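You operate a simulated robot arm through the tools that you are given. There is no shell and no other tool. Be economical: measure what you need, move in short steps, check, and stop when the job is done.

You run a simulated two-armed robot. Do the job below in one go: nothing can be reset, and whatever is moved stays where it is left.

JOB
Screw the lid back on the yellow jar. Stack the DN 40 blue box from the top of the test stand on top of the DN 25 blue box. Take the check valve marked "2940" from the top of the test stand and put it in the repack tray. Take the green tin and leave it on the brown card disc on the top of the test stand. Take the steel disc on the top of the island table and put it away on the top of the repair bench. Lift the yellow guard bar open. Any order will do. Set down upright: check valve.
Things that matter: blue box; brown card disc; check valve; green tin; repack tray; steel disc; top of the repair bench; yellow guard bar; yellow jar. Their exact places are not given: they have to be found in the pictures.

Only the result counts: the job must be done as asked and must still hold three seconds after the hand-in. Knocking over, shifting, dropping, spilling or breaking anything else fails it. Lids that push on must go on centred and level and be pressed home; caps that screw on are set level and turned clockwise until they are tight.

ROBOT AND FRAMES
Two 6-joint arms with two-finger parallel grippers on one trunk, on a base that drives. Base frame: it is fixed to the floor where the robot stands at the start and does not move with it; the origin is under the middle of the robot, x ahead of it, y to its left, z up. Units: mm, rad, N and s.
The left shoulder is at the start at [60, 187, 1122], the right one opposite. With the tool pointing down near the work surface each hand reaches from about 260 to 620 mm from the robot's upright axis, wherever it stands, measured 20 degrees to its own side. Places, roughly: check valve [1750, 250, 750]; green tin [2000, 250, 750]; repack tray [2200, 600, 900]; steel disc [3250, 4000, 750]; top of the repair bench [-4000, 600, 800]; yellow guard bar [4900, 1400, 1700]. Payload 1.57 kg a hand.
Tool frame (each hand has its own): the origin (TCP) lies between the finger pads and is the grasp point; the fingertips stand 30 mm ahead of it; z points along the fingers, y is the line along which they close. The gripper opens to 110 mm. The fingers are 24 mm wide and 12 mm thick; the gripper's body (48 by 112 mm) begins 78 mm behind the TCP.
Orientation is told as [roll, pitch, yaw] about the base's x, y, z axes, in that order, counted from this pose: with the fingers straight down and closing along the base's y, the tool's x points along the base's -x, its y along +y and its z along -z.

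CONTROLS
- The arms move only by the tool jog_arm. It takes "left_commands", "right_commands" or both (then of equal length, played together; a hand with none holds still); each is a list that holds one entry, the list of rows, each a list of 7 numbers: the closure, from 0 (fully open) to 1 (shut), then the shift along the tool's x, y, z in mm, then the turn, a rotation vector about the tool's x, y, z in rad. In form: [[[fingers, dx, dy, dz, rx, ry, rz], ...]]. A call has 1 to 12 rows; each row shifts and turns the commanded pose from where the row before left it, along the tool's axes as they then stand. A row lasts 0.2 s, in which the tool goes at most 50 mm and 0.15 rad; a call with a longer step from one row to the next is refused whole, and so is a gripper value outside its range. A pose out of reach is approached as far as the arm can. The call stops where the force on the tool passes 40 N (or 10 N more than at its start, if that is more) or the arm is blocked; 0.2 s more then pass. Each finger travels about 153 mm/s and halts on what it meets, pressing with about 38 N; the grip force reading is that of the motor and also rises with nothing between the fingers. The clock runs only during rows and for 0.2 s after the last one: add rows that do not move to give the fingers time. The reply holds the time, the measured pose of the TCP, the force on the tool along the base axes, the opening and the grip force, in the units named above and with some noise, with the torque about the TCP (base axes, N m) and any sound that the robot's microphone picked up.
- Cameras (640 x 400 px; columns grow to the right, rows downward): "scene" is now at [14.4, 20.5, 1662.9]; the picture's right is [0.25, -0.97, 0.00], its down [-0.74, -0.19, -0.64] and it looks along [0.62, 0.16, -0.76] (base axes); focal length 254 px, centre (320, 200). "left" rides on the left gripper at [70, -16, -141] in its tool frame; the picture's right is [0.23, 0.97, 0.00], its down [-0.86, 0.20, -0.48] and it looks along [-0.47, 0.11, 0.88] (tool axes); focal length 222 px, centre (320, 200). "right" rides on the right gripper at [70, 16, -141] in its tool frame; the picture's right is [-0.23, 0.97, 0.00], its down [-0.86, -0.20, -0.48] and it looks along [-0.47, -0.11, 0.88] (tool axes); focal length 222 px, centre (320, 200).
- get_image(camera): a new picture of that camera. No time passes.
- slide_trunk(by): slides the trunk up (or, below 0, down) by that many mm; the arms and the scene camera ride with it, the base frame stays. It gives what a move gives, with no picture.
- roll_base(legs): drives the robot by 1 to 6 legs, each [ahead, left, turn to the left] in mm, mm and rad, along the robot's own axes; the way and the turn of a leg run together, so that a leg with both is an arc; at most 1500 mm and 3.142 rad a leg. The arms and the cameras ride along, it lands a little off, and it stops where it bumps. It gives what a move gives.
- turn_head(pan, tilt): turns the head with the scene camera to pan (to the left, within 1.501 rad either way) and tilt (down, from -0.506 to 1.204), counted from straight ahead of the robot. It gives what a move gives.
- probe_pixels(camera, pixels): for up to 12 pixels [column, row] of the newest picture of that camera ("zoom" is the newest enlarged one), the place [x, y, z] in the base frame of the surface seen there, good to about 3 mm. No time passes.
- zoom(camera, box): a new picture of the part [left, top, right, bottom] of that camera's present view, enlarged. No time passes.
- hand_in(): hands the job in; it is judged then, once.

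Work in short steps. Measure before you move; look again where a grasp or a placing could have gone wrong, and mend it. You have 110 turns and 100 pictures in all, those below and enlarged ones among them. Open the grippers and draw the arms clear of the work before you hand the job in, unless the task says otherwise.

The tools are called after ">>>" as name(argument=value, ...) on one line, values as JSON. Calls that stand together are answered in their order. jog_arm: Moves the arms, as the interface text tells. Its arguments: {"type":"object","properties":{"left_commands":{"type":"array","items":{"type":"array","items":{"type":"array","items":{"type":"number"}}}},"right_commands":{"type":"array","items":{"type":"array","items":{"type":"array","items":{"type":"number"}}}}},"required":[]} The other tools are called the same way: slide_trunk (by) slides the trunk up or down; roll_base (legs) drives the base; turn_head (pan, tilt) turns the head that bears the scene camera; get_image (camera) takes a picture; probe_pixels (camera, pixels) gives the place of the surface under pixels of a picture; zoom (camera, box) takes an enlarged picture of a part of a camera's view; hand_in () hands the job in.

At the start:

```text
time: 0.0
left_position: [379.0, 362.9, 1266.1]
left_tool_rot: [0.0, 0.0, 0.001]
left_force: [-0.4, 0.7, -0.1]
left_moment: [0.03, 0.0, 0.01]
left_gripper_width: 110.2
left_finger_force: 0.1
right_position: [406.2, -6.8, 1210.3]
right_tool_rot: [0.001, 0.003, 0.001]
right_force: [0.4, -0.4, -0.1]
right_moment: [-0.03, -0.03, -0.05]
right_gripper_width: 109.7
right_finger_force: 0.1
trunk travel left (down, up): [-750.0, 240.0]
robot x, y, heading: [2.0, -1.4, -0.0]
head pan, tilt: [0.258, 0.869]
```

scene: 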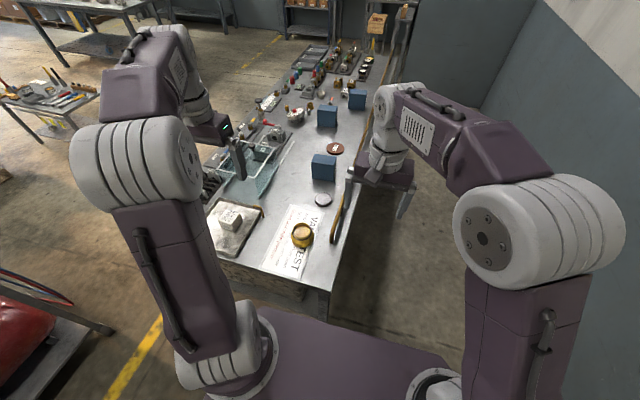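
right: 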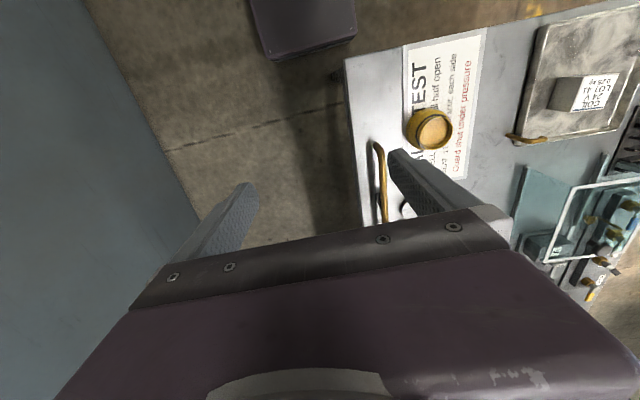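
left: 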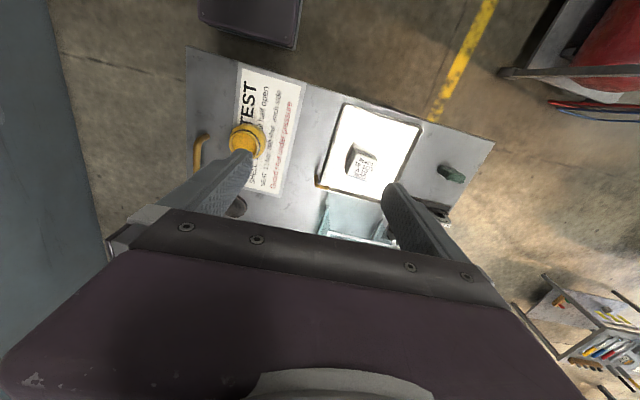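

The scene shows a long bench ahead with the yellow jar at about (302,235), blue boxes at (323,168), (327,116), (357,98). I zoom in on the near and far parts of the bench.

>>> zoom(camera="scene", box=[200, 130, 400, 290])

>>> zoom(camera="scene", box=[240, 0, 420, 140])

```text
2.50 times, centred on (300, 210) of scene
```

zoom: 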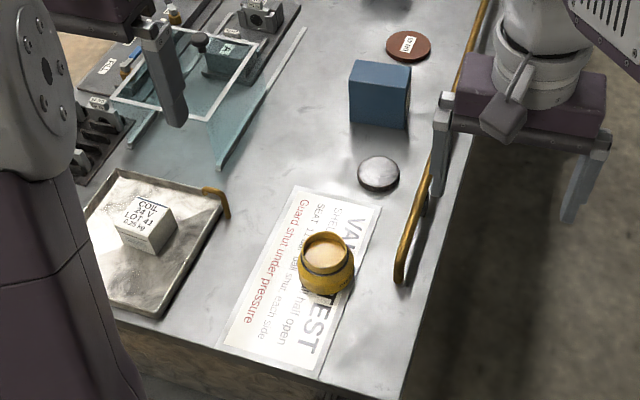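

```text
2.86 times, centred on (330, 70) of scene
```

zoom: 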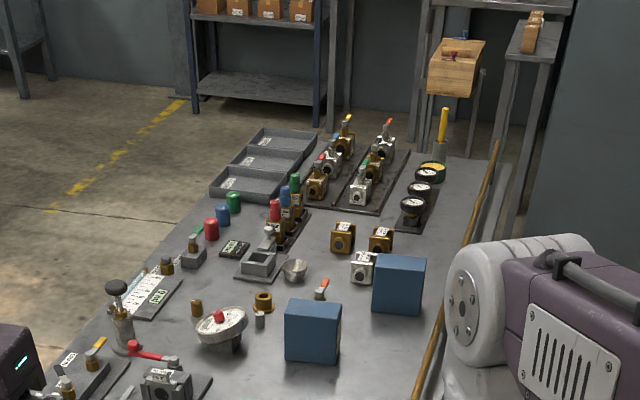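

I probe jar, silver disc (lid?), boxes and card disc.

>>> probe_pixels(camera="scene", pixels=[[301, 229], [301, 245], [302, 222], [351, 198], [321, 158], [330, 113], [356, 94], [335, 148], [228, 217], [332, 182], [235, 160], [291, 283]])

>>> probe_pixels(camera="zoom", pixels=[[210, 225], [234, 202], [222, 210], [343, 237], [380, 237], [363, 265], [440, 120], [450, 60], [260, 175], [220, 320], [313, 310], [400, 260]])

>>> turn_head(pan=0.0, tilt=0.55)

>>> get_image(camera="scene")

```text
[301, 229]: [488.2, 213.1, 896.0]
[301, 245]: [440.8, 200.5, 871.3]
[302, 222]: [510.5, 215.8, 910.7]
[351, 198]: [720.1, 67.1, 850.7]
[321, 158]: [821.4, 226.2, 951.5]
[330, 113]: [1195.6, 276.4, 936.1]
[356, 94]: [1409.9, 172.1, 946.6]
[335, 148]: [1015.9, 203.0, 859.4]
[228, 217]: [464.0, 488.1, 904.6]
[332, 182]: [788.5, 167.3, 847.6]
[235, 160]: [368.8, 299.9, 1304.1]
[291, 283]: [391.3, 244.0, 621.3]
```

```text
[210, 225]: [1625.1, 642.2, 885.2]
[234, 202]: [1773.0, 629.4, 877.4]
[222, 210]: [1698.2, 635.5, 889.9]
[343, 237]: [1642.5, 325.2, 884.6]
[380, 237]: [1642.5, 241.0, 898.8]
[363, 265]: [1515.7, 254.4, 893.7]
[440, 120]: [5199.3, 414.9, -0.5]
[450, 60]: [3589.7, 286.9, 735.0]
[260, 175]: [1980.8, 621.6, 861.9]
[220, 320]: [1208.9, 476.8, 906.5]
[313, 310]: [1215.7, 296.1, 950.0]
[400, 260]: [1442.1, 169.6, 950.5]
```

```text
time: 0.8
left_position: [379.6, 363.0, 1264.5]
left_tool_rot: [0.001, -0.001, 0.0]
left_force: [-0.8, 0.2, 0.0]
left_moment: [-0.01, -0.02, -0.01]
left_gripper_width: 109.9
left_finger_force: 0.0
right_position: [404.8, -6.8, 1210.4]
right_tool_rot: [0.001, -0.001, 0.0]
right_force: [-0.2, 0.7, 0.4]
right_moment: [-0.03, 0.0, -0.01]
right_gripper_width: 109.7
right_finger_force: 0.0
trunk travel left (down, up): [-750.0, 240.0]
robot x, y, heading: [-0.6, -2.0, -0.003]
head pan, tilt: [0.0, 0.55]
```

```text
94 pictures are left
```

scene: 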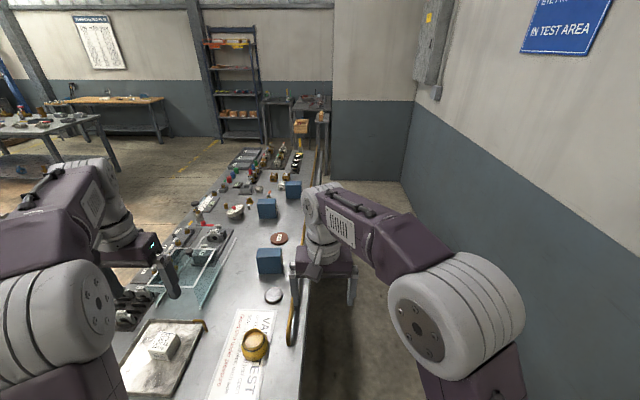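

I look more closely along the far bench and measure the room around it.

>>> probe_pixels(camera="scene", pixels=[[360, 300], [380, 180], [420, 220], [365, 160], [320, 150], [450, 250], [318, 200], [305, 330], [292, 325], [215, 175], [130, 390], [150, 215]])

>>> zoom(camera="scene", box=[215, 135, 325, 205])

```text
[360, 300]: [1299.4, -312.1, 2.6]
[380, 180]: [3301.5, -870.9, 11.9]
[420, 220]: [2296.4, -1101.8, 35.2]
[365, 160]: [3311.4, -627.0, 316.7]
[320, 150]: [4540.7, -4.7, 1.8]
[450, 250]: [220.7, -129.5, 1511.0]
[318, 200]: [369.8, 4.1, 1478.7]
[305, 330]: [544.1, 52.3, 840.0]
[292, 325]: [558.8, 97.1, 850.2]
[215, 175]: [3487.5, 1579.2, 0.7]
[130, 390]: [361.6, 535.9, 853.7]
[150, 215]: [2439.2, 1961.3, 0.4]
```

```text
5.71 times, centred on (270, 170) of scene
```

zoom: 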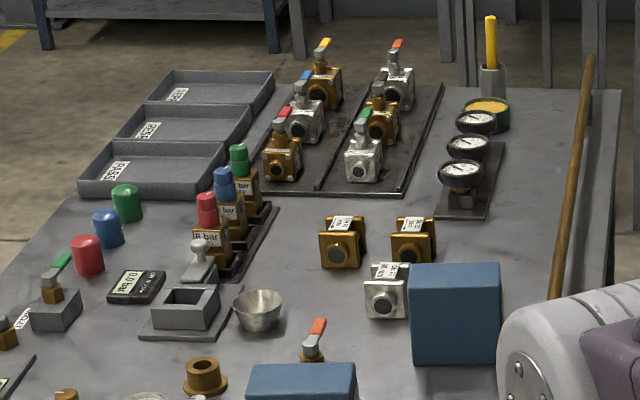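

The three loose valves are near x≈1500–1640 and a round green tin with yellow lid/contents at far right. I measure the base's front edge via the hand cameras to know how close I may drive to the table.

>>> get_image(camera="left")

>>> probe_pixels(camera="left", pixels=[[290, 10], [250, 45], [205, 20], [250, 30], [295, 45], [190, 60], [485, 145], [340, 105]])

>>> probe_pixels(camera="zoom", pixels=[[487, 107], [487, 125], [508, 115], [340, 222], [412, 225], [388, 270], [165, 95], [145, 130], [115, 170], [125, 190], [455, 270], [470, 210]])

```text
92 pictures are left
```

left: 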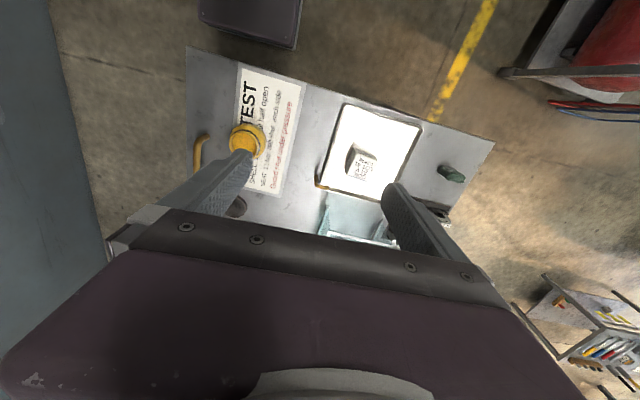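

```text
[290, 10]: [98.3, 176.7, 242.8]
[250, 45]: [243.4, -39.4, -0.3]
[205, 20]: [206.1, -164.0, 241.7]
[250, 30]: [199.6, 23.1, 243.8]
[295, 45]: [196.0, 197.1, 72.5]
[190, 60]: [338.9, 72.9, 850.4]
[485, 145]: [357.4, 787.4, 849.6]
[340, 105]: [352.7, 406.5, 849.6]
```

```text
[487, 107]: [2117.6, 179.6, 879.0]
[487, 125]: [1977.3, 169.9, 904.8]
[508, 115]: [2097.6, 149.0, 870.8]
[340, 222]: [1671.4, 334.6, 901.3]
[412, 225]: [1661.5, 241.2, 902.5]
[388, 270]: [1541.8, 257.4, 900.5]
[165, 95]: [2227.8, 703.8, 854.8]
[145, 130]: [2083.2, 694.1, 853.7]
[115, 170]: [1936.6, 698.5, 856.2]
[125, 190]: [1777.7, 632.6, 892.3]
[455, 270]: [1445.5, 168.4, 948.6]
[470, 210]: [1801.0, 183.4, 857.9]
```

The base's front is about 205 mm ahead of its axis; the table spans x≈335–2400, y≈50–800. I drive round to the right aisle, face the table, and look.

>>> roll_base(legs=[[0, -500, 0], [0, 0, 1.571], [0, -620, 0]])

>>> turn_head(pan=0.0, tilt=0.8)

>>> get_image(camera="scene")

```text
time: 10.6
left_position: [246.9, -105.4, 1265.4]
left_tool_rot: [0.0, 0.002, 1.594]
left_force: [0.4, 0.1, 0.2]
left_moment: [0.03, -0.02, -0.01]
left_gripper_width: 109.7
left_finger_force: 0.1
right_position: [614.8, -70.7, 1210.3]
right_tool_rot: [0.0, -0.002, 1.595]
right_force: [-0.2, -0.9, 0.4]
right_moment: [-0.02, 0.01, 0.0]
right_gripper_width: 109.9
right_finger_force: 0.1
trunk travel left (down, up): [-750.0, 240.0]
robot x, y, heading: [618.8, -477.2, 1.593]
head pan, tilt: [0.0, 0.55]
```

```text
time: 11.4
left_position: [247.6, -105.3, 1266.2]
left_tool_rot: [0.001, 0.003, 1.595]
left_force: [0.7, 0.0, 0.2]
left_moment: [-0.01, 0.05, -0.01]
left_gripper_width: 110.0
left_finger_force: 0.1
right_position: [616.0, -70.9, 1209.4]
right_tool_rot: [0.002, 0.0, 1.594]
right_force: [-0.5, -0.5, -0.6]
right_moment: [0.0, 0.02, 0.04]
right_gripper_width: 110.1
right_finger_force: 0.1
trunk travel left (down, up): [-750.0, 240.0]
robot x, y, heading: [616.4, -475.3, 1.596]
head pan, tilt: [0.0, 0.799]
```

```text
91 pictures are left
```

scene: 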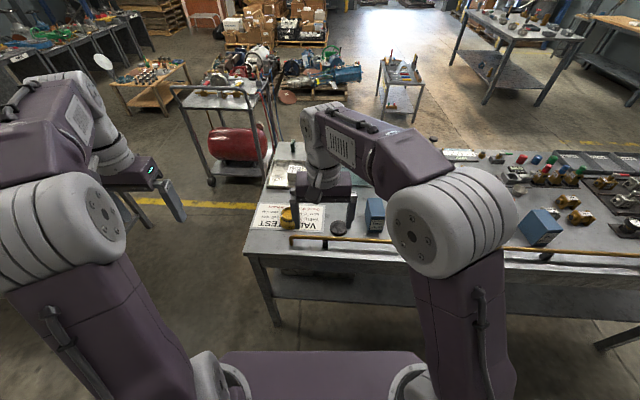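

Boxes at (375,215) and (540,227) now show their near sides; I zoom in on them.

>>> zoom(camera="scene", box=[240, 170, 400, 270])

>>> zoom(camera="scene", box=[500, 160, 640, 250])

```text
4.00 times, centred on (320, 220) of scene
```

zoom: 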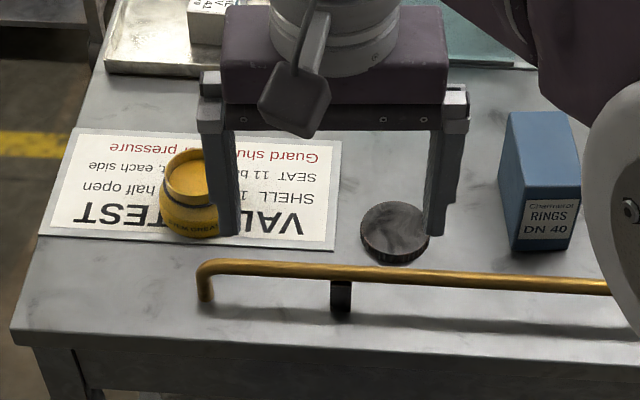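

```text
4.44 times, centred on (570, 205) of scene
```

zoom: 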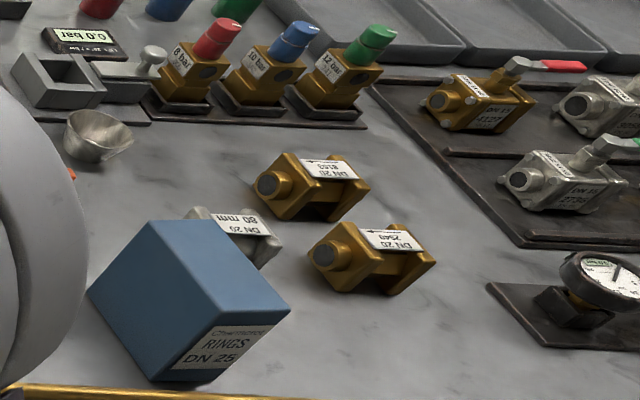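

DN 40 is the near box (x≈820), DN 25 the far one (x≈1440). I look at valve labels enlarged and probe lid, jar, rail.

>>> zoom(camera="scene", box=[550, 190, 600, 230])

>>> probe_pixels(camera="scene", pixels=[[332, 228], [347, 228], [339, 221], [339, 233], [290, 236], [330, 239], [320, 250], [286, 210], [288, 222], [376, 203], [366, 198], [384, 217]])

```text
10.00 times, centred on (575, 210) of scene
```

zoom: 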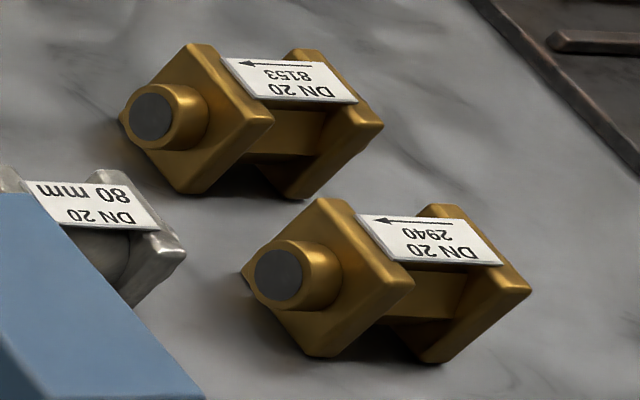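

```text
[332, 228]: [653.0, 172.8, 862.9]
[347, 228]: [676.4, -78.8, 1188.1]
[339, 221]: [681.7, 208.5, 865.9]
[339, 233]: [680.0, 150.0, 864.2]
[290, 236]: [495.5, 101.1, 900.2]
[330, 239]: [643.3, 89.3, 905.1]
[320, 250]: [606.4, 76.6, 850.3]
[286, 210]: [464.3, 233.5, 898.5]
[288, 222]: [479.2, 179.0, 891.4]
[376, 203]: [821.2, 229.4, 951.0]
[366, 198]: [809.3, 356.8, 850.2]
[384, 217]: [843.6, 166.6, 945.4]
```

"2940" is the brass valve at about (1661,241). I move the right hand aside and drive closer for the lid and jar, using the left hand.

>>> jog_arm(right_commands=[[[0, 0, -40, -15, 0, 0, 0], [0, 0, -40, -15, 0, 0, 0], [0, 0, -40, -15, 0, 0, 0], [0, 0, -40, -15, 0, 0, 0], [0, 0, -40, -15, 0, 0, 0]]])

>>> roll_base(legs=[[235, -24, -0.024]])

>>> get_image(camera="left")

>>> get_image(camera="scene")

```text
time: 12.6
left_position: [248.8, -105.1, 1266.7]
left_tool_rot: [0.006, -0.001, 1.595]
left_force: [-0.1, -0.9, 0.2]
left_moment: [0.0, -0.03, 0.0]
left_gripper_width: 109.9
left_finger_force: 0.0
right_position: [815.7, -65.8, 1287.9]
right_tool_rot: [0.003, 0.0, 1.596]
right_force: [-0.3, -0.1, 0.0]
right_moment: [-0.01, -0.03, 0.0]
right_gripper_width: 110.1
right_finger_force: 0.0
trunk travel left (down, up): [-750.0, 240.0]
robot x, y, heading: [617.2, -477.4, 1.596]
head pan, tilt: [0.0, 0.799]
```

```text
time: 14.4
left_position: [273.8, 136.2, 1266.6]
left_tool_rot: [0.002, -0.001, 1.575]
left_force: [-0.1, -0.2, -0.2]
left_moment: [0.04, 0.0, -0.03]
left_gripper_width: 109.8
left_finger_force: 0.0
right_position: [842.2, 167.0, 1287.7]
right_tool_rot: [0.0, -0.001, 1.576]
right_force: [-0.4, 0.3, -0.6]
right_moment: [0.03, -0.01, 0.0]
right_gripper_width: 109.8
right_finger_force: 0.0
trunk travel left (down, up): [-750.0, 240.0]
robot x, y, heading: [638.1, -239.6, 1.58]
head pan, tilt: [0.0, 0.799]
```

```text
87 pictures are left
```

left: 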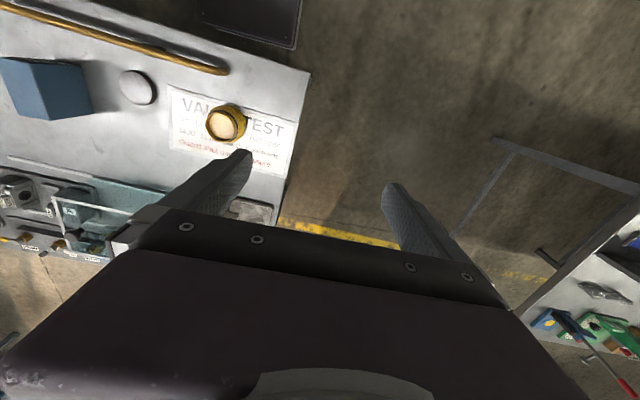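

```text
86 pictures are left
```

scene: 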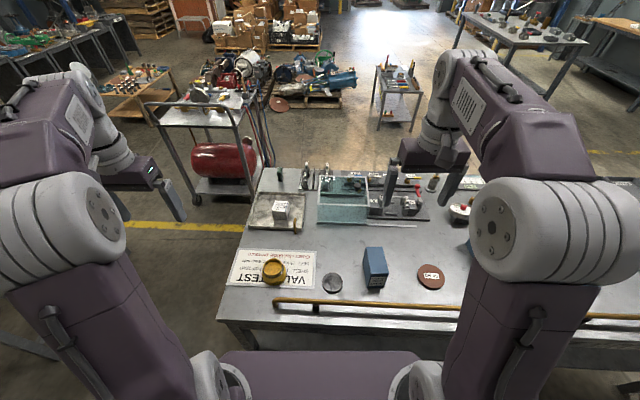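

I probe lid and jar accurately from this closer view.

>>> zoom(camera="scene", box=[230, 240, 390, 340])

>>> probe_pixels(camera="scene", pixels=[[324, 283], [340, 283], [332, 276], [332, 289], [332, 283], [273, 268], [274, 261], [274, 280], [266, 268], [281, 268], [432, 277]])

```text
4.00 times, centred on (310, 290) of scene
```

zoom: 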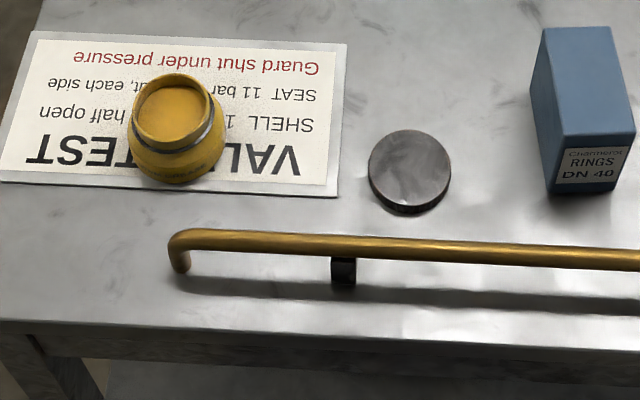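

```text
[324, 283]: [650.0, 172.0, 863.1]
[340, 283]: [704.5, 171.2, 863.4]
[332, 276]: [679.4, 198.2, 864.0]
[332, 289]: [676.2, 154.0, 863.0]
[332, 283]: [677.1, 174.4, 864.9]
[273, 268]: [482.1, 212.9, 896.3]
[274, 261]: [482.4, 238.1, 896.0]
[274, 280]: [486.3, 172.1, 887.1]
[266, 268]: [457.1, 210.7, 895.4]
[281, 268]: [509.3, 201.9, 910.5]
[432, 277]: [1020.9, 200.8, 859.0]
```

Lid centre is about (678,177), top z 864, Ø≈70; jar mouth about (482,205) rim z≈910. I bring the left hand over the lid, moving the right hand further away.

>>> jog_arm(left_commands=[[[0, -4, -40.4, 20, 0, 0, 0], [0, -4, -40.4, 20, 0, 0, 0], [0, -4, -40.4, 20, 0, 0, 0], [0, -4, -40.4, 20, 0, 0, 0], [0, -4, -40.4, 20, 0, 0, 0], [0, -4, -40.4, 20, 0, 0, 0], [0, -4, -40.4, 20, 0, 0, 0], [0, -4, -40.4, 20, 0, 0, 0], [0, -4, -40.4, 20, 0, 0, 0], [0, -4, -40.4, 20, 0, 0, 0], [0, 0, 0, 40, 0, 0, 0], [0, 0, 0, 20, 0, 0, 0]]], right_commands=[[[0, 0, -40, 0, 0, 0, 0], [0, 0, -40, 0, 0, 0, 0], [0, 0, -40, 0, 0, 0, 0], [0, 0, -10, 0, 0, 0, 0], [0, 0, 0, 0, 0, 0, 0], [0, 0, 0, 0, 0, 0, 0], [0, 0, 0, 0, 0, 0, 0], [0, 0, 0, 0, 0, 0, 0], [0, 0, 0, 0, 0, 0, 0], [0, 0, 0, 0, 0, 0, 0], [0, 0, 0, 0, 0, 0, 0], [0, 0, 0, 0, 0, 0, 0]]])

>>> get_image(camera="left")

```text
time: 17.0
left_position: [678.5, 180.0, 1004.9]
left_tool_rot: [0.002, 0.001, 1.576]
left_force: [0.1, 0.6, 0.0]
left_moment: [-0.01, -0.02, -0.01]
left_gripper_width: 110.0
left_finger_force: 0.0
right_position: [972.4, 168.1, 1289.4]
right_tool_rot: [0.0, 0.0, 1.575]
right_force: [-0.3, 0.3, -0.6]
right_moment: [-0.01, -0.01, 0.0]
right_gripper_width: 109.9
right_finger_force: 0.1
trunk travel left (down, up): [-750.0, 240.0]
robot x, y, heading: [639.1, -240.7, 1.578]
head pan, tilt: [0.0, 0.799]
```

```text
84 pictures are left
```

left: 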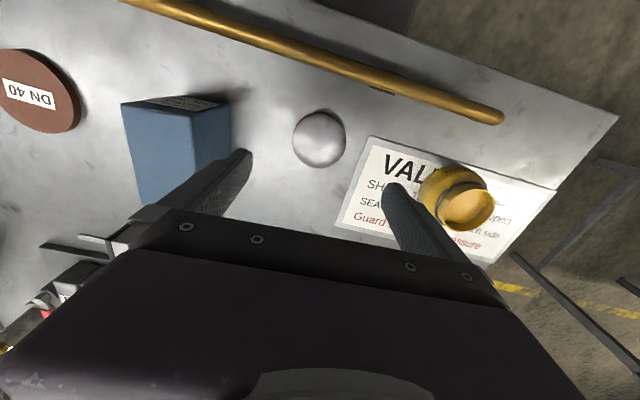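

The lid is at (320,139) and the jar mouth at (468,208) in the left picture; I probe edges of both.

>>> probe_pixels(camera="left", pixels=[[296, 140], [343, 140], [319, 114], [319, 164], [319, 139], [444, 208], [492, 206], [466, 188], [466, 228], [468, 208], [430, 190], [452, 172]])

>>> zoom(camera="left", box=[280, 90, 520, 240])

```text
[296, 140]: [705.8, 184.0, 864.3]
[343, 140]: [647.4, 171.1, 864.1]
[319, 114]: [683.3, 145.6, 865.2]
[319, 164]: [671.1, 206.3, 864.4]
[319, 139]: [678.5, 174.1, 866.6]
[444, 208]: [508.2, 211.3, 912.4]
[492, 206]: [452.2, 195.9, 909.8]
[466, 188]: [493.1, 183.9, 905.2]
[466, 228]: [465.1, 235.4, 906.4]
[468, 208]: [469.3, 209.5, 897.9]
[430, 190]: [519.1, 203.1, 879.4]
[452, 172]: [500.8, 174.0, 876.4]
```

```text
2.67 times, centred on (400, 165) of left
```

zoom: 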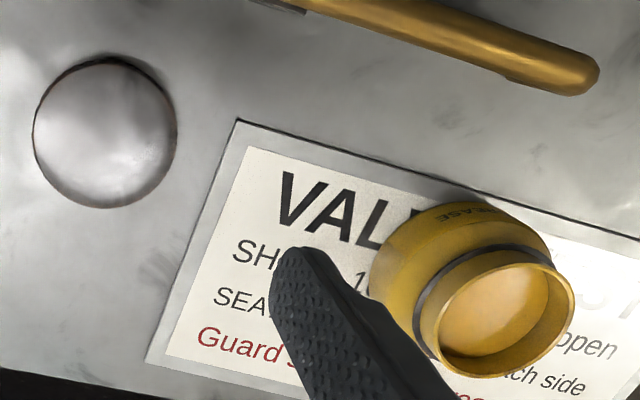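

Lid centre ≈(677,176). I descend with tips near z 853 and close.

>>> jog_arm(left_commands=[[[0, 2, 1, 40, 0, 0, 0], [0, 2, 0.5, 40, 0, 0, 0], [0, 0, 0, 30, 0, 0, 0], [0, 0, 0, 12, 0, 0, 0], [0, 0, 0, 0, 0, 0, 0], [1, 0, 0, 0, 0, 0, 0], [1, 0, 0, 0, 0, 0, 0], [1, 0, 0, 0, 0, 0, 0]]])

```text
time: 18.8
left_position: [677.7, 176.2, 884.5]
left_tool_rot: [0.002, 0.0, 1.577]
left_force: [0.1, -0.1, -0.2]
left_moment: [0.03, 0.01, -0.01]
left_gripper_width: 68.4
left_finger_force: 38.2
right_position: [974.0, 167.0, 1289.0]
right_tool_rot: [0.0, 0.001, 1.577]
right_force: [0.0, -0.1, 0.2]
right_moment: [-0.03, -0.01, 0.02]
right_gripper_width: 110.0
right_finger_force: 0.1
trunk travel left (down, up): [-750.0, 240.0]
robot x, y, heading: [638.0, -241.7, 1.574]
head pan, tilt: [0.0, 0.799]
```

Gripped (68 mm). I lift, go over the jar, pre-turning the wrist counter-clockwise to gain screwing travel, and look.

>>> jog_arm(left_commands=[[[1, 0, 0, -40, 0, 0, 0], [1, 0, 0, -40, 0, 0, 0], [1, 0, 0, -20, 0, 0, 0], [1, -6, 40, 0, 0, 0, 0], [1, -6, 40, 0, 0, 0, 0], [1, -6, 40, 0, 0, 0, 0], [1, -6, 40, 0, 0, 0, 0], [1, -5, 37.5, 0, 0, 0, 0]]])

>>> jog_arm(left_commands=[[[1, 0, 0, 0, 0, 0, -0.14], [1, 0, 0, 0, 0, 0, -0.14], [1, 0, 0, 0, 0, 0, -0.14], [1, 0, 0, 0, 0, 0, -0.14], [1, 0, 0, 0, 0, 0, -0.14], [1, 0, 0, 0, 0, 0, -0.14], [1, 0, 0, 0, 0, 0, -0.14], [1, 0, 0, 0, 0, 0, -0.14], [1, 0, 0, 0, 0, 0, -0.14], [1, 0, 0, 0, 0, 0, -0.14]]])

>>> get_image(camera="left")

>>> get_image(camera="scene")

```text
time: 20.6
left_position: [475.8, 206.9, 983.1]
left_tool_rot: [0.0, 0.003, 1.576]
left_force: [0.7, 0.0, -1.4]
left_moment: [0.02, -0.02, -0.02]
left_gripper_width: 68.4
left_finger_force: 38.1
right_position: [972.8, 168.6, 1289.1]
right_tool_rot: [-0.002, 0.001, 1.577]
right_force: [0.5, 0.3, -0.1]
right_moment: [0.0, 0.02, 0.01]
right_gripper_width: 109.9
right_finger_force: 0.1
trunk travel left (down, up): [-750.0, 240.0]
robot x, y, heading: [638.2, -238.0, 1.574]
head pan, tilt: [0.0, 0.799]
```

```text
time: 22.8
left_position: [478.6, 205.0, 983.6]
left_tool_rot: [0.003, -0.001, 2.978]
left_force: [-0.9, -0.8, 0.3]
left_moment: [0.0, 0.03, 0.01]
left_gripper_width: 68.3
left_finger_force: 37.9
right_position: [972.7, 168.2, 1288.6]
right_tool_rot: [-0.002, -0.001, 1.578]
right_force: [-0.1, -0.7, 0.8]
right_moment: [0.0, -0.02, 0.0]
right_gripper_width: 110.0
right_finger_force: 0.2
trunk travel left (down, up): [-750.0, 240.0]
robot x, y, heading: [638.9, -242.9, 1.578]
head pan, tilt: [0.0, 0.799]
```

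```text
82 pictures are left
```

left: 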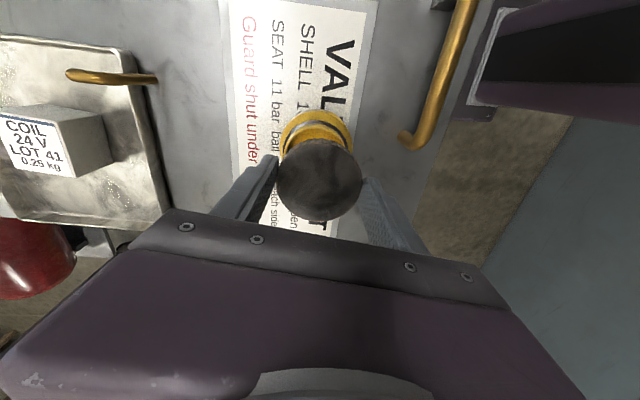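

```text
81 pictures are left
```

scene: 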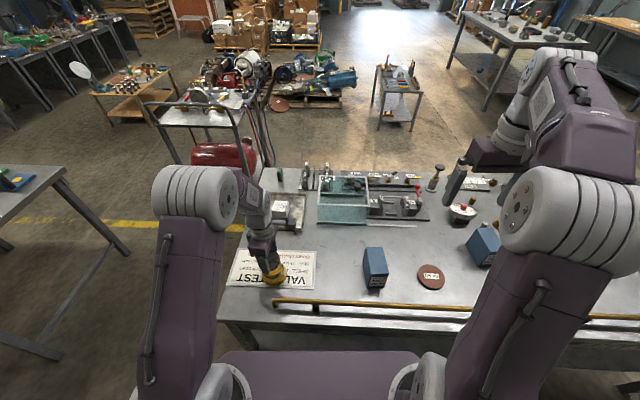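

The lid hangs level over the jar. I descend to near the rim and then in small steps until contact.

>>> jog_arm(left_commands=[[[1, 1, -1, 20, 0, 0, 0], [1, 0, 0, 12, 0, 0, 0], [1, 0, 0, 2, 0, 0, 0], [1, 0, 0, 2, 0, 0, 0], [1, 0, 0, 2, 0, 0, 0]]])

>>> zoom(camera="scene", box=[235, 225, 325, 290])

>>> get_image(camera="left")

```text
time: 24.0
left_position: [480.1, 205.1, 945.9]
left_tool_rot: [0.001, -0.003, 2.976]
left_force: [0.7, 0.6, -1.0]
left_moment: [-0.02, -0.01, -0.01]
left_gripper_width: 68.4
left_finger_force: 38.4
right_position: [973.6, 166.6, 1289.5]
right_tool_rot: [0.0, 0.0, 1.577]
right_force: [0.4, -0.8, 0.4]
right_moment: [-0.03, 0.0, 0.0]
right_gripper_width: 110.0
right_finger_force: 0.0
trunk travel left (down, up): [-750.0, 240.0]
robot x, y, heading: [642.0, -237.0, 1.575]
head pan, tilt: [0.0, 0.799]
```

```text
6.15 times, centred on (280, 258) of scene
```

zoom: 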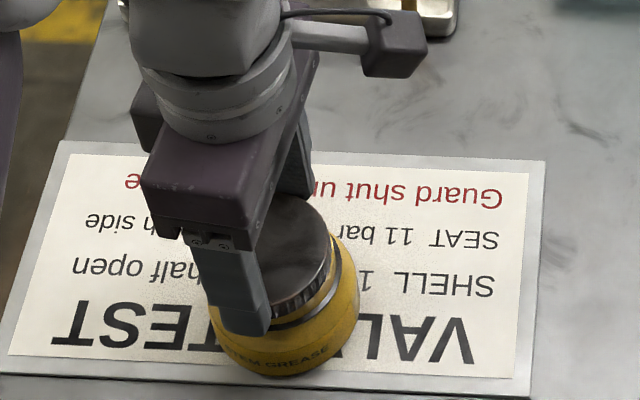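

```text
79 pictures are left
```

left: 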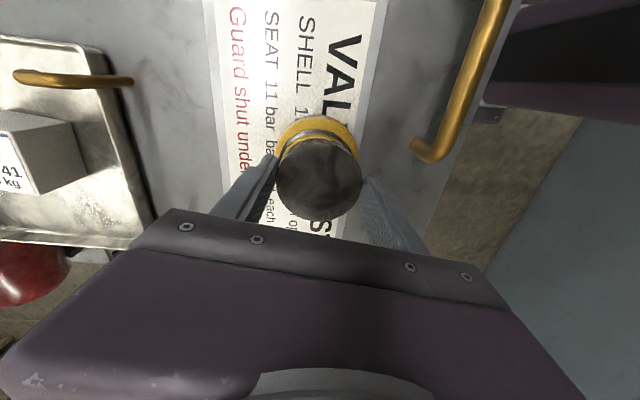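

Well centred by eye. I go down in small steps until contact force shows.

>>> jog_arm(left_commands=[[[1, 0, 0, 1.5, 0, 0, 0], [1, 0, 0, 1.5, 0, 0, 0], [1, 0, 0, 1.5, 0, 0, 0], [1, 0, 0, 1.5, 0, 0, 0]]])

```text
time: 25.1
left_position: [479.8, 203.8, 944.0]
left_tool_rot: [-0.009, -0.004, 2.977]
left_force: [-1.7, -7.0, 26.0]
left_moment: [-0.44, -0.58, -0.22]
left_gripper_width: 68.5
left_finger_force: 38.7
right_position: [974.1, 163.7, 1289.7]
right_tool_rot: [0.001, -0.003, 1.577]
right_force: [-0.3, 0.3, 0.4]
right_moment: [0.01, 0.01, 0.0]
right_gripper_width: 110.0
right_finger_force: 0.0
trunk travel left (down, up): [-750.0, 240.0]
robot x, y, heading: [639.8, -237.1, 1.578]
head pan, tilt: [0.0, 0.799]
stopped in row 4 (left hand): the force on the tool passed its limit (the readings are from after the stop); the commanded pose is now the measured one
```

Contact at z 944 with the reaction at about +24 mm in x, suggesting the lid is slightly towards −x. I back off 3 mm, shift +2 mm in x and retry.

>>> jog_arm(left_commands=[[[1, 0, 0, -3, 0, 0, 0], [1, 2, 0, 0, 0, 0, 0], [1, 0, 0, 1, 0, 0, 0], [1, 0, 0, 1, 0, 0, 0], [1, 0, 0, 1, 0, 0, 0], [1, 0, 0, 0.7, 0, 0, 0], [1, 0, 0, 0.7, 0, 0, 0]]])

```text
time: 26.7
left_position: [480.5, 208.0, 941.7]
left_tool_rot: [-0.014, -0.004, 2.978]
left_force: [-4.0, 4.7, 34.7]
left_moment: [0.42, -0.57, 0.1]
left_gripper_width: 68.5
left_finger_force: 37.8
right_position: [973.0, 165.0, 1290.6]
right_tool_rot: [0.0, -0.003, 1.577]
right_force: [0.5, 0.2, 0.2]
right_moment: [-0.03, 0.0, 0.01]
right_gripper_width: 110.0
right_finger_force: 0.1
trunk travel left (down, up): [-750.0, 240.0]
robot x, y, heading: [637.4, -239.9, 1.573]
head pan, tilt: [0.0, 0.799]
```

The reaction is still on +x but less; I back off, shift another 2.5 mm in x and retry.

>>> jog_arm(left_commands=[[[1, 0, 0, -4, 0, 0, 0], [1, 2.5, 0, 0, 0, 0, 0], [1, 0, 0, 1, 0, 0, 0], [1, 0, 0, 1, 0, 0, 0], [1, 0, 0, 1, 0, 0, 0], [1, 0, 0, 0.7, 0, 0, 0]]])

```text
time: 28.1
left_position: [483.9, 207.6, 941.0]
left_tool_rot: [-0.009, -0.002, 2.979]
left_force: [-7.9, 9.6, 30.3]
left_moment: [1.21, -0.13, 0.25]
left_gripper_width: 68.5
left_finger_force: 37.6
right_position: [973.4, 165.3, 1290.2]
right_tool_rot: [-0.001, -0.002, 1.576]
right_force: [-0.2, -0.8, -0.4]
right_moment: [-0.01, 0.0, 0.01]
right_gripper_width: 109.9
right_finger_force: 0.1
trunk travel left (down, up): [-750.0, 240.0]
robot x, y, heading: [637.0, -242.8, 1.575]
head pan, tilt: [0.0, 0.799]
```

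Now the reaction sits mostly at +y; I back off, shift +2 mm in y and retry.

>>> jog_arm(left_commands=[[[1, 0, 0, -4, 0, 0, 0], [1, 0.5, -2, 0, 0, 0, 0], [1, 0, 0, 1, 0, 0, 0], [1, 0, 0, 1, 0, 0, 0], [1, 0, 0, 1, 0, 0, 0], [1, 0, 0, 0.7, 0, 0, 0]]])

```text
time: 29.5
left_position: [485.7, 206.8, 940.3]
left_tool_rot: [-0.009, -0.003, 2.979]
left_force: [-2.1, 0.6, 13.7]
left_moment: [0.26, -0.2, -0.04]
left_gripper_width: 68.2
left_finger_force: 37.9
right_position: [973.4, 166.3, 1289.4]
right_tool_rot: [0.0, -0.002, 1.577]
right_force: [-0.1, -0.1, 0.0]
right_moment: [0.01, -0.01, -0.04]
right_gripper_width: 109.8
right_finger_force: 0.1
trunk travel left (down, up): [-750.0, 240.0]
robot x, y, heading: [640.1, -237.5, 1.577]
head pan, tilt: [0.0, 0.799]
```

Force is now small and central. I turn clockwise with slight downward feed and check.

>>> jog_arm(left_commands=[[[1, 0, 0, 0.2, 0, 0, 0.14], [1, 0, 0, 0.2, 0, 0, 0.14], [1, 0, 0, 0.2, 0, 0, 0.14], [1, 0, 0, 0.2, 0, 0, 0.14], [1, 0, 0, 0.2, 0, 0, 0.14], [1, 0, 0, 0.2, 0, 0, 0.14]]])

>>> zoom(camera="scene", box=[235, 225, 325, 290])

```text
time: 30.9
left_position: [485.9, 208.0, 938.9]
left_tool_rot: [-0.002, -0.007, 2.134]
left_force: [2.6, 4.3, 20.3]
left_moment: [0.18, -0.65, 0.21]
left_gripper_width: 68.5
left_finger_force: 38.5
right_position: [974.6, 166.1, 1289.0]
right_tool_rot: [0.002, 0.0, 1.576]
right_force: [0.9, 0.1, -0.3]
right_moment: [0.01, -0.04, 0.0]
right_gripper_width: 110.2
right_finger_force: 0.2
trunk travel left (down, up): [-750.0, 240.0]
robot x, y, heading: [642.7, -236.2, 1.574]
head pan, tilt: [0.0, 0.799]
```

```text
6.15 times, centred on (280, 258) of scene
```

zoom: 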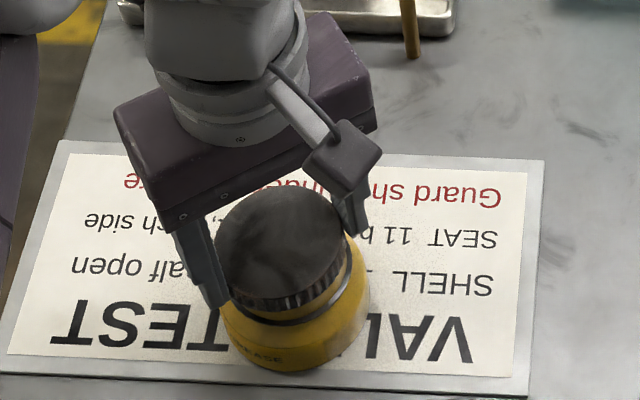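

The jar's text moved, so the jar turned partly with the lid and slid ~5 mm. I release the lid and raise the hand to inspect how the lid sits.

>>> jog_arm(left_commands=[[[0, 0, 0, 0, 0, 0, 0], [0, 0, 0, 0, 0, 0, 0], [0, 0, 0, -30, 0, 0, 0], [0, 0, 0, -40, 0, 0, 0], [0, 0, 0, -40, 0, 0, 0]]])

>>> zoom(camera="scene", box=[235, 225, 325, 290])

>>> zoom(camera="left", box=[200, 60, 440, 210])

```text
time: 32.1
left_position: [486.1, 209.0, 1050.4]
left_tool_rot: [-0.002, -0.008, 2.136]
left_force: [0.2, -0.4, 0.2]
left_moment: [-0.03, 0.07, -0.01]
left_gripper_width: 110.0
left_finger_force: 0.0
right_position: [973.8, 166.4, 1289.7]
right_tool_rot: [0.001, 0.001, 1.576]
right_force: [0.4, 0.6, -0.3]
right_moment: [0.01, 0.0, -0.03]
right_gripper_width: 109.9
right_finger_force: 0.0
trunk travel left (down, up): [-750.0, 240.0]
robot x, y, heading: [637.1, -240.2, 1.573]
head pan, tilt: [0.0, 0.799]
```

```text
6.15 times, centred on (280, 258) of scene
```

zoom: 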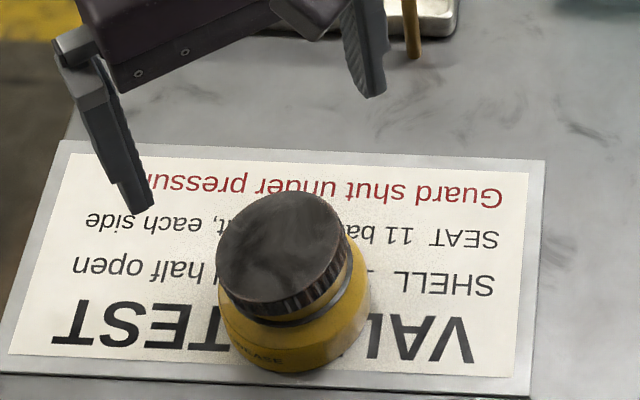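

```text
2.67 times, centred on (320, 135) of left
```

zoom: 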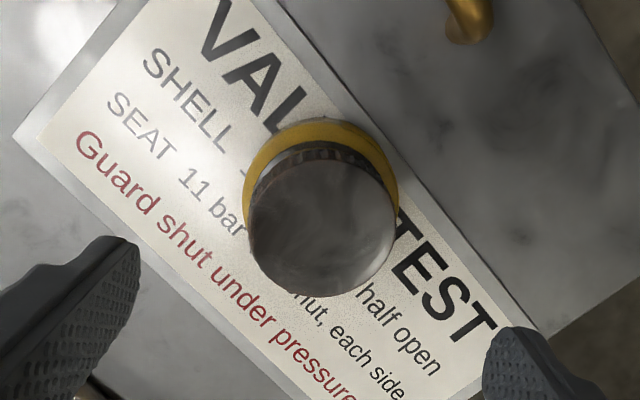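

I probe the lid's top at several points for level and centre.

>>> probe_pixels(camera="zoom", pixels=[[256, 220], [388, 225], [322, 165], [322, 285], [322, 225], [275, 180], [370, 180], [275, 265], [370, 265], [262, 145], [385, 165], [335, 130]])

>>> get_image(camera="scene")

>>> probe_pixels(camera="scene", pixels=[[272, 265], [280, 265], [288, 265], [280, 258], [280, 271], [284, 260]])

```text
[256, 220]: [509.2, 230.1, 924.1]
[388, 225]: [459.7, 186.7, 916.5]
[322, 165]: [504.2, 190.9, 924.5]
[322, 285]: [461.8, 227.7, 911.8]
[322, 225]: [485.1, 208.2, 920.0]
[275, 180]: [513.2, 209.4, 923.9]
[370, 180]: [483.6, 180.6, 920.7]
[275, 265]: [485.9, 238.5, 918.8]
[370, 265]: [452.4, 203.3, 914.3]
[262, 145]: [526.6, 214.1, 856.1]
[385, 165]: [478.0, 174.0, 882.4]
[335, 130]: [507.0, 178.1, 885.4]
```

```text
75 pictures are left
```

scene: 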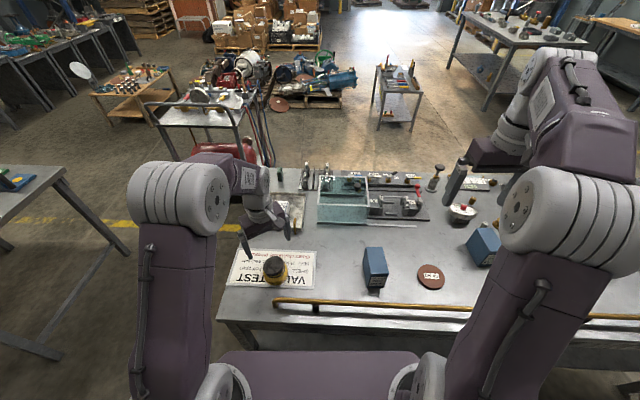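

```text
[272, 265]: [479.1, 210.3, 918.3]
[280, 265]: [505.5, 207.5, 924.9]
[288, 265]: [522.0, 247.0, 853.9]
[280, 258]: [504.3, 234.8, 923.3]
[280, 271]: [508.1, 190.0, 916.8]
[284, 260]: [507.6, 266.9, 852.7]
```

The lid is tilted (924 at +x, 913 at −x): its +x skirt rests on the rim, so it must sit further +x. I turn the fingers to close along x, regrasp it, lift, move it aside and re-measure the mouth.

>>> jog_arm(left_commands=[[[0, 0, 0, 0, 0, 0, 0.14], [0, 0, 0, 0, 0, 0, 0.14], [0, 0, 0, 0, 0, 0, 0.14], [0, 0, 0, 0, 0, 0, 0.14], [0, 0, 0, 40, 0, 0, 0], [0, 0, 0, 40, 0, 0, 0], [0, 0, 0, 36, 0, 0, 0], [0, 0, 0, 0, 0, 0, 0]]])

>>> jog_arm(left_commands=[[[1, 0, 0, 0, 0, 0, 0], [1, 0, 0, 0, 0, 0, 0], [1, 0, 0, 0, 0, 0, 0], [1, 0, 0, -15, 0, 0, 0], [1, 0, 0, -30, 0, 0, 0], [1, 0, 0, -30, 0, 0, 0], [1, 0, -45, 0, 0, 0, 0], [1, 0, -45, 0, 0, 0, 0], [1, 0, -45, 0, 0, 0, 0]]])

>>> zoom(camera="scene", box=[220, 210, 360, 300])

>>> get_image(camera="left")

```text
time: 33.9
left_position: [485.5, 208.1, 931.8]
left_tool_rot: [0.002, -0.008, 1.579]
left_force: [-0.3, 0.9, -0.6]
left_moment: [0.01, -0.02, 0.01]
left_gripper_width: 109.9
left_finger_force: 0.1
right_position: [974.3, 167.5, 1288.5]
right_tool_rot: [-0.001, -0.001, 1.575]
right_force: [-0.2, -0.7, -0.1]
right_moment: [-0.01, 0.0, 0.0]
right_gripper_width: 109.9
right_finger_force: 0.1
trunk travel left (down, up): [-750.0, 240.0]
robot x, y, heading: [640.7, -241.1, 1.581]
head pan, tilt: [0.0, 0.799]
```

```text
time: 35.9
left_position: [621.2, 207.0, 1006.4]
left_tool_rot: [0.005, -0.006, 1.578]
left_force: [0.0, -1.2, -0.5]
left_moment: [0.03, 0.0, -0.01]
left_gripper_width: 69.1
left_finger_force: 38.0
right_position: [974.3, 167.8, 1288.9]
right_tool_rot: [0.0, 0.001, 1.575]
right_force: [-0.3, 0.5, 0.4]
right_moment: [-0.03, 0.0, 0.0]
right_gripper_width: 110.3
right_finger_force: 0.1
trunk travel left (down, up): [-750.0, 240.0]
robot x, y, heading: [636.9, -238.2, 1.576]
head pan, tilt: [0.0, 0.799]
```

```text
4.44 times, centred on (290, 255) of scene
```

zoom: 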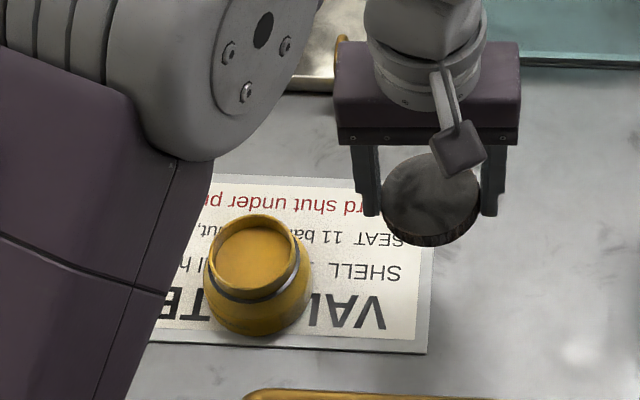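

```text
73 pictures are left
```

left: 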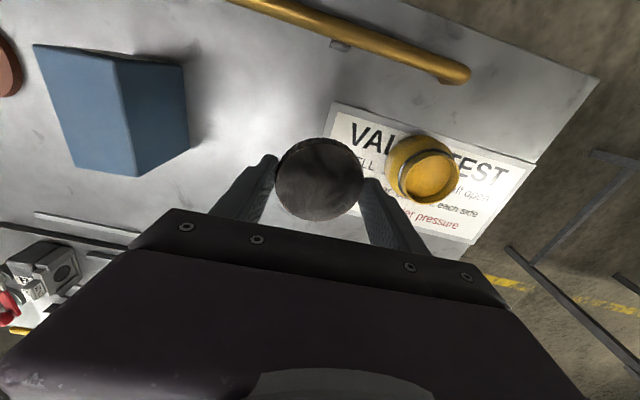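

I probe the jar rim (zoom) and the held lid's top for tilt.

>>> probe_pixels(camera="zoom", pixels=[[252, 255], [210, 255], [297, 258], [252, 217], [250, 297], [225, 225], [285, 228], [225, 288], [395, 195], [465, 195], [432, 165], [432, 225]])

>>> probe_pixels(camera="left", pixels=[[292, 178], [348, 178], [320, 150], [320, 205], [320, 178], [402, 175], [457, 175], [430, 153], [430, 202], [430, 178]])

>>> zoom(camera="left", box=[270, 115, 480, 235])

```text
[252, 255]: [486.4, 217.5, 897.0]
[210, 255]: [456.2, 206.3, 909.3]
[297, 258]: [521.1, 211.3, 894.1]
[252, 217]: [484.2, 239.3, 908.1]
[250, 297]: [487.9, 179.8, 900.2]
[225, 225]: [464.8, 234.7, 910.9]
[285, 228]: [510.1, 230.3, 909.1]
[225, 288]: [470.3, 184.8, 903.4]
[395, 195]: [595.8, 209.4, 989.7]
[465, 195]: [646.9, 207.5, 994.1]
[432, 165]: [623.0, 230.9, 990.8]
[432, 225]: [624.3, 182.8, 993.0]
```

```text
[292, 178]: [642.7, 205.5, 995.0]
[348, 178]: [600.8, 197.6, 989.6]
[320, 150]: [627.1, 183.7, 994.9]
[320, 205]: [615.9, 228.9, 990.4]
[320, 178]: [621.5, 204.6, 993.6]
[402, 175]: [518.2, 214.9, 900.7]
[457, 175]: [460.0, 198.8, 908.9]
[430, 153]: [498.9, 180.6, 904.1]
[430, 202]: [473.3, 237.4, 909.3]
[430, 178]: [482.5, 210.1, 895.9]
```

```text
3.05 times, centred on (375, 175) of left
```

zoom: 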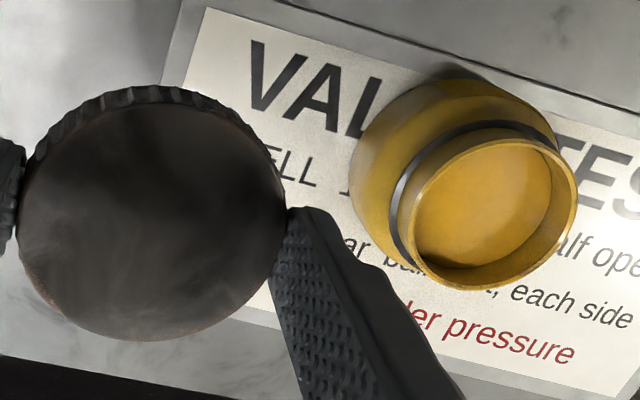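

The lid is tilted ~0.1 rad in the grip; rim centre is ≈(487.5,208). I set the lid down on the free steel at (678,176) so it lies flat, and regrasp it.

>>> jog_arm(left_commands=[[[1, 15, -28, 20, 0, 0, 0], [1, 16, -28, 20, 0, 0, 0], [1, 0, 0, 40, 0, 0, 0], [1, 0, 0, 30, 0, 0, 0], [1, 0, 0, 11, 0, 0, 0], [0, 0, 0, 0, 0, 0, 0], [0, 0, 0, 0, 0, 0, 0], [0, 0, 0, 2, 0, 0.006, 0], [0, 0, 0, 0, 0, 0, 0], [1, 0, 0, 0, 0, 0, 0], [1, 0, 0, 0, 0, 0, 0], [1, 0, 0, 0, 0, 0, 0]]])

>>> jog_arm(left_commands=[[[1, 0, 0, -30, 0, 0, 0], [1, 0, 0, -40, 0, 0, 0], [1, 0, 0, -40, 0, 0, 0], [1, 0, 0, 0, 0, 0, 0]]])

>>> get_image(camera="left")

>>> probe_pixels(camera="left", pixels=[[292, 178], [348, 178], [320, 150], [320, 205], [320, 178]])

```text
time: 38.5
left_position: [676.5, 179.3, 884.2]
left_tool_rot: [0.003, -0.001, 1.578]
left_force: [-0.2, -1.1, 0.0]
left_moment: [0.02, -0.02, -0.01]
left_gripper_width: 68.4
left_finger_force: 37.9
right_position: [973.6, 166.7, 1289.2]
right_tool_rot: [0.0, -0.001, 1.577]
right_force: [-0.2, 0.5, 0.5]
right_moment: [0.02, 0.0, 0.01]
right_gripper_width: 110.1
right_finger_force: 0.1
trunk travel left (down, up): [-750.0, 240.0]
robot x, y, heading: [639.1, -239.5, 1.575]
head pan, tilt: [0.0, 0.799]
```

```text
time: 39.5
left_position: [674.6, 178.4, 996.2]
left_tool_rot: [0.0, -0.001, 1.578]
left_force: [-0.7, -0.4, -0.4]
left_moment: [-0.03, 0.0, 0.0]
left_gripper_width: 68.6
left_finger_force: 37.9
right_position: [973.3, 167.6, 1288.7]
right_tool_rot: [-0.001, 0.0, 1.575]
right_force: [0.5, 0.5, -0.4]
right_moment: [-0.04, 0.0, 0.0]
right_gripper_width: 110.1
right_finger_force: 0.1
trunk travel left (down, up): [-750.0, 240.0]
robot x, y, heading: [639.3, -241.3, 1.575]
head pan, tilt: [0.0, 0.799]
```

```text
71 pictures are left
```

left: 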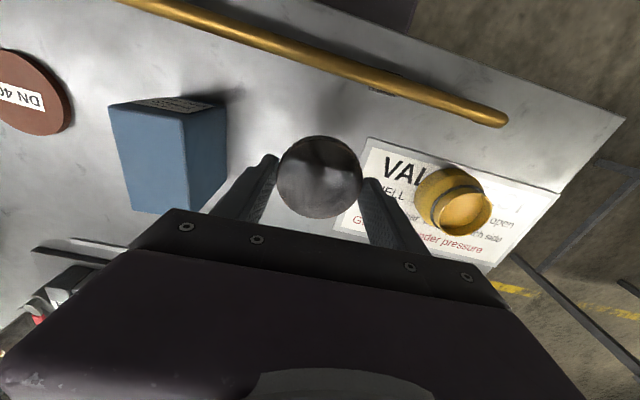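

```text
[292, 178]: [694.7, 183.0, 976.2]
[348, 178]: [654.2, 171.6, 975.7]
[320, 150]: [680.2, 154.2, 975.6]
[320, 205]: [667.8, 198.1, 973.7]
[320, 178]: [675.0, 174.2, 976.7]
```

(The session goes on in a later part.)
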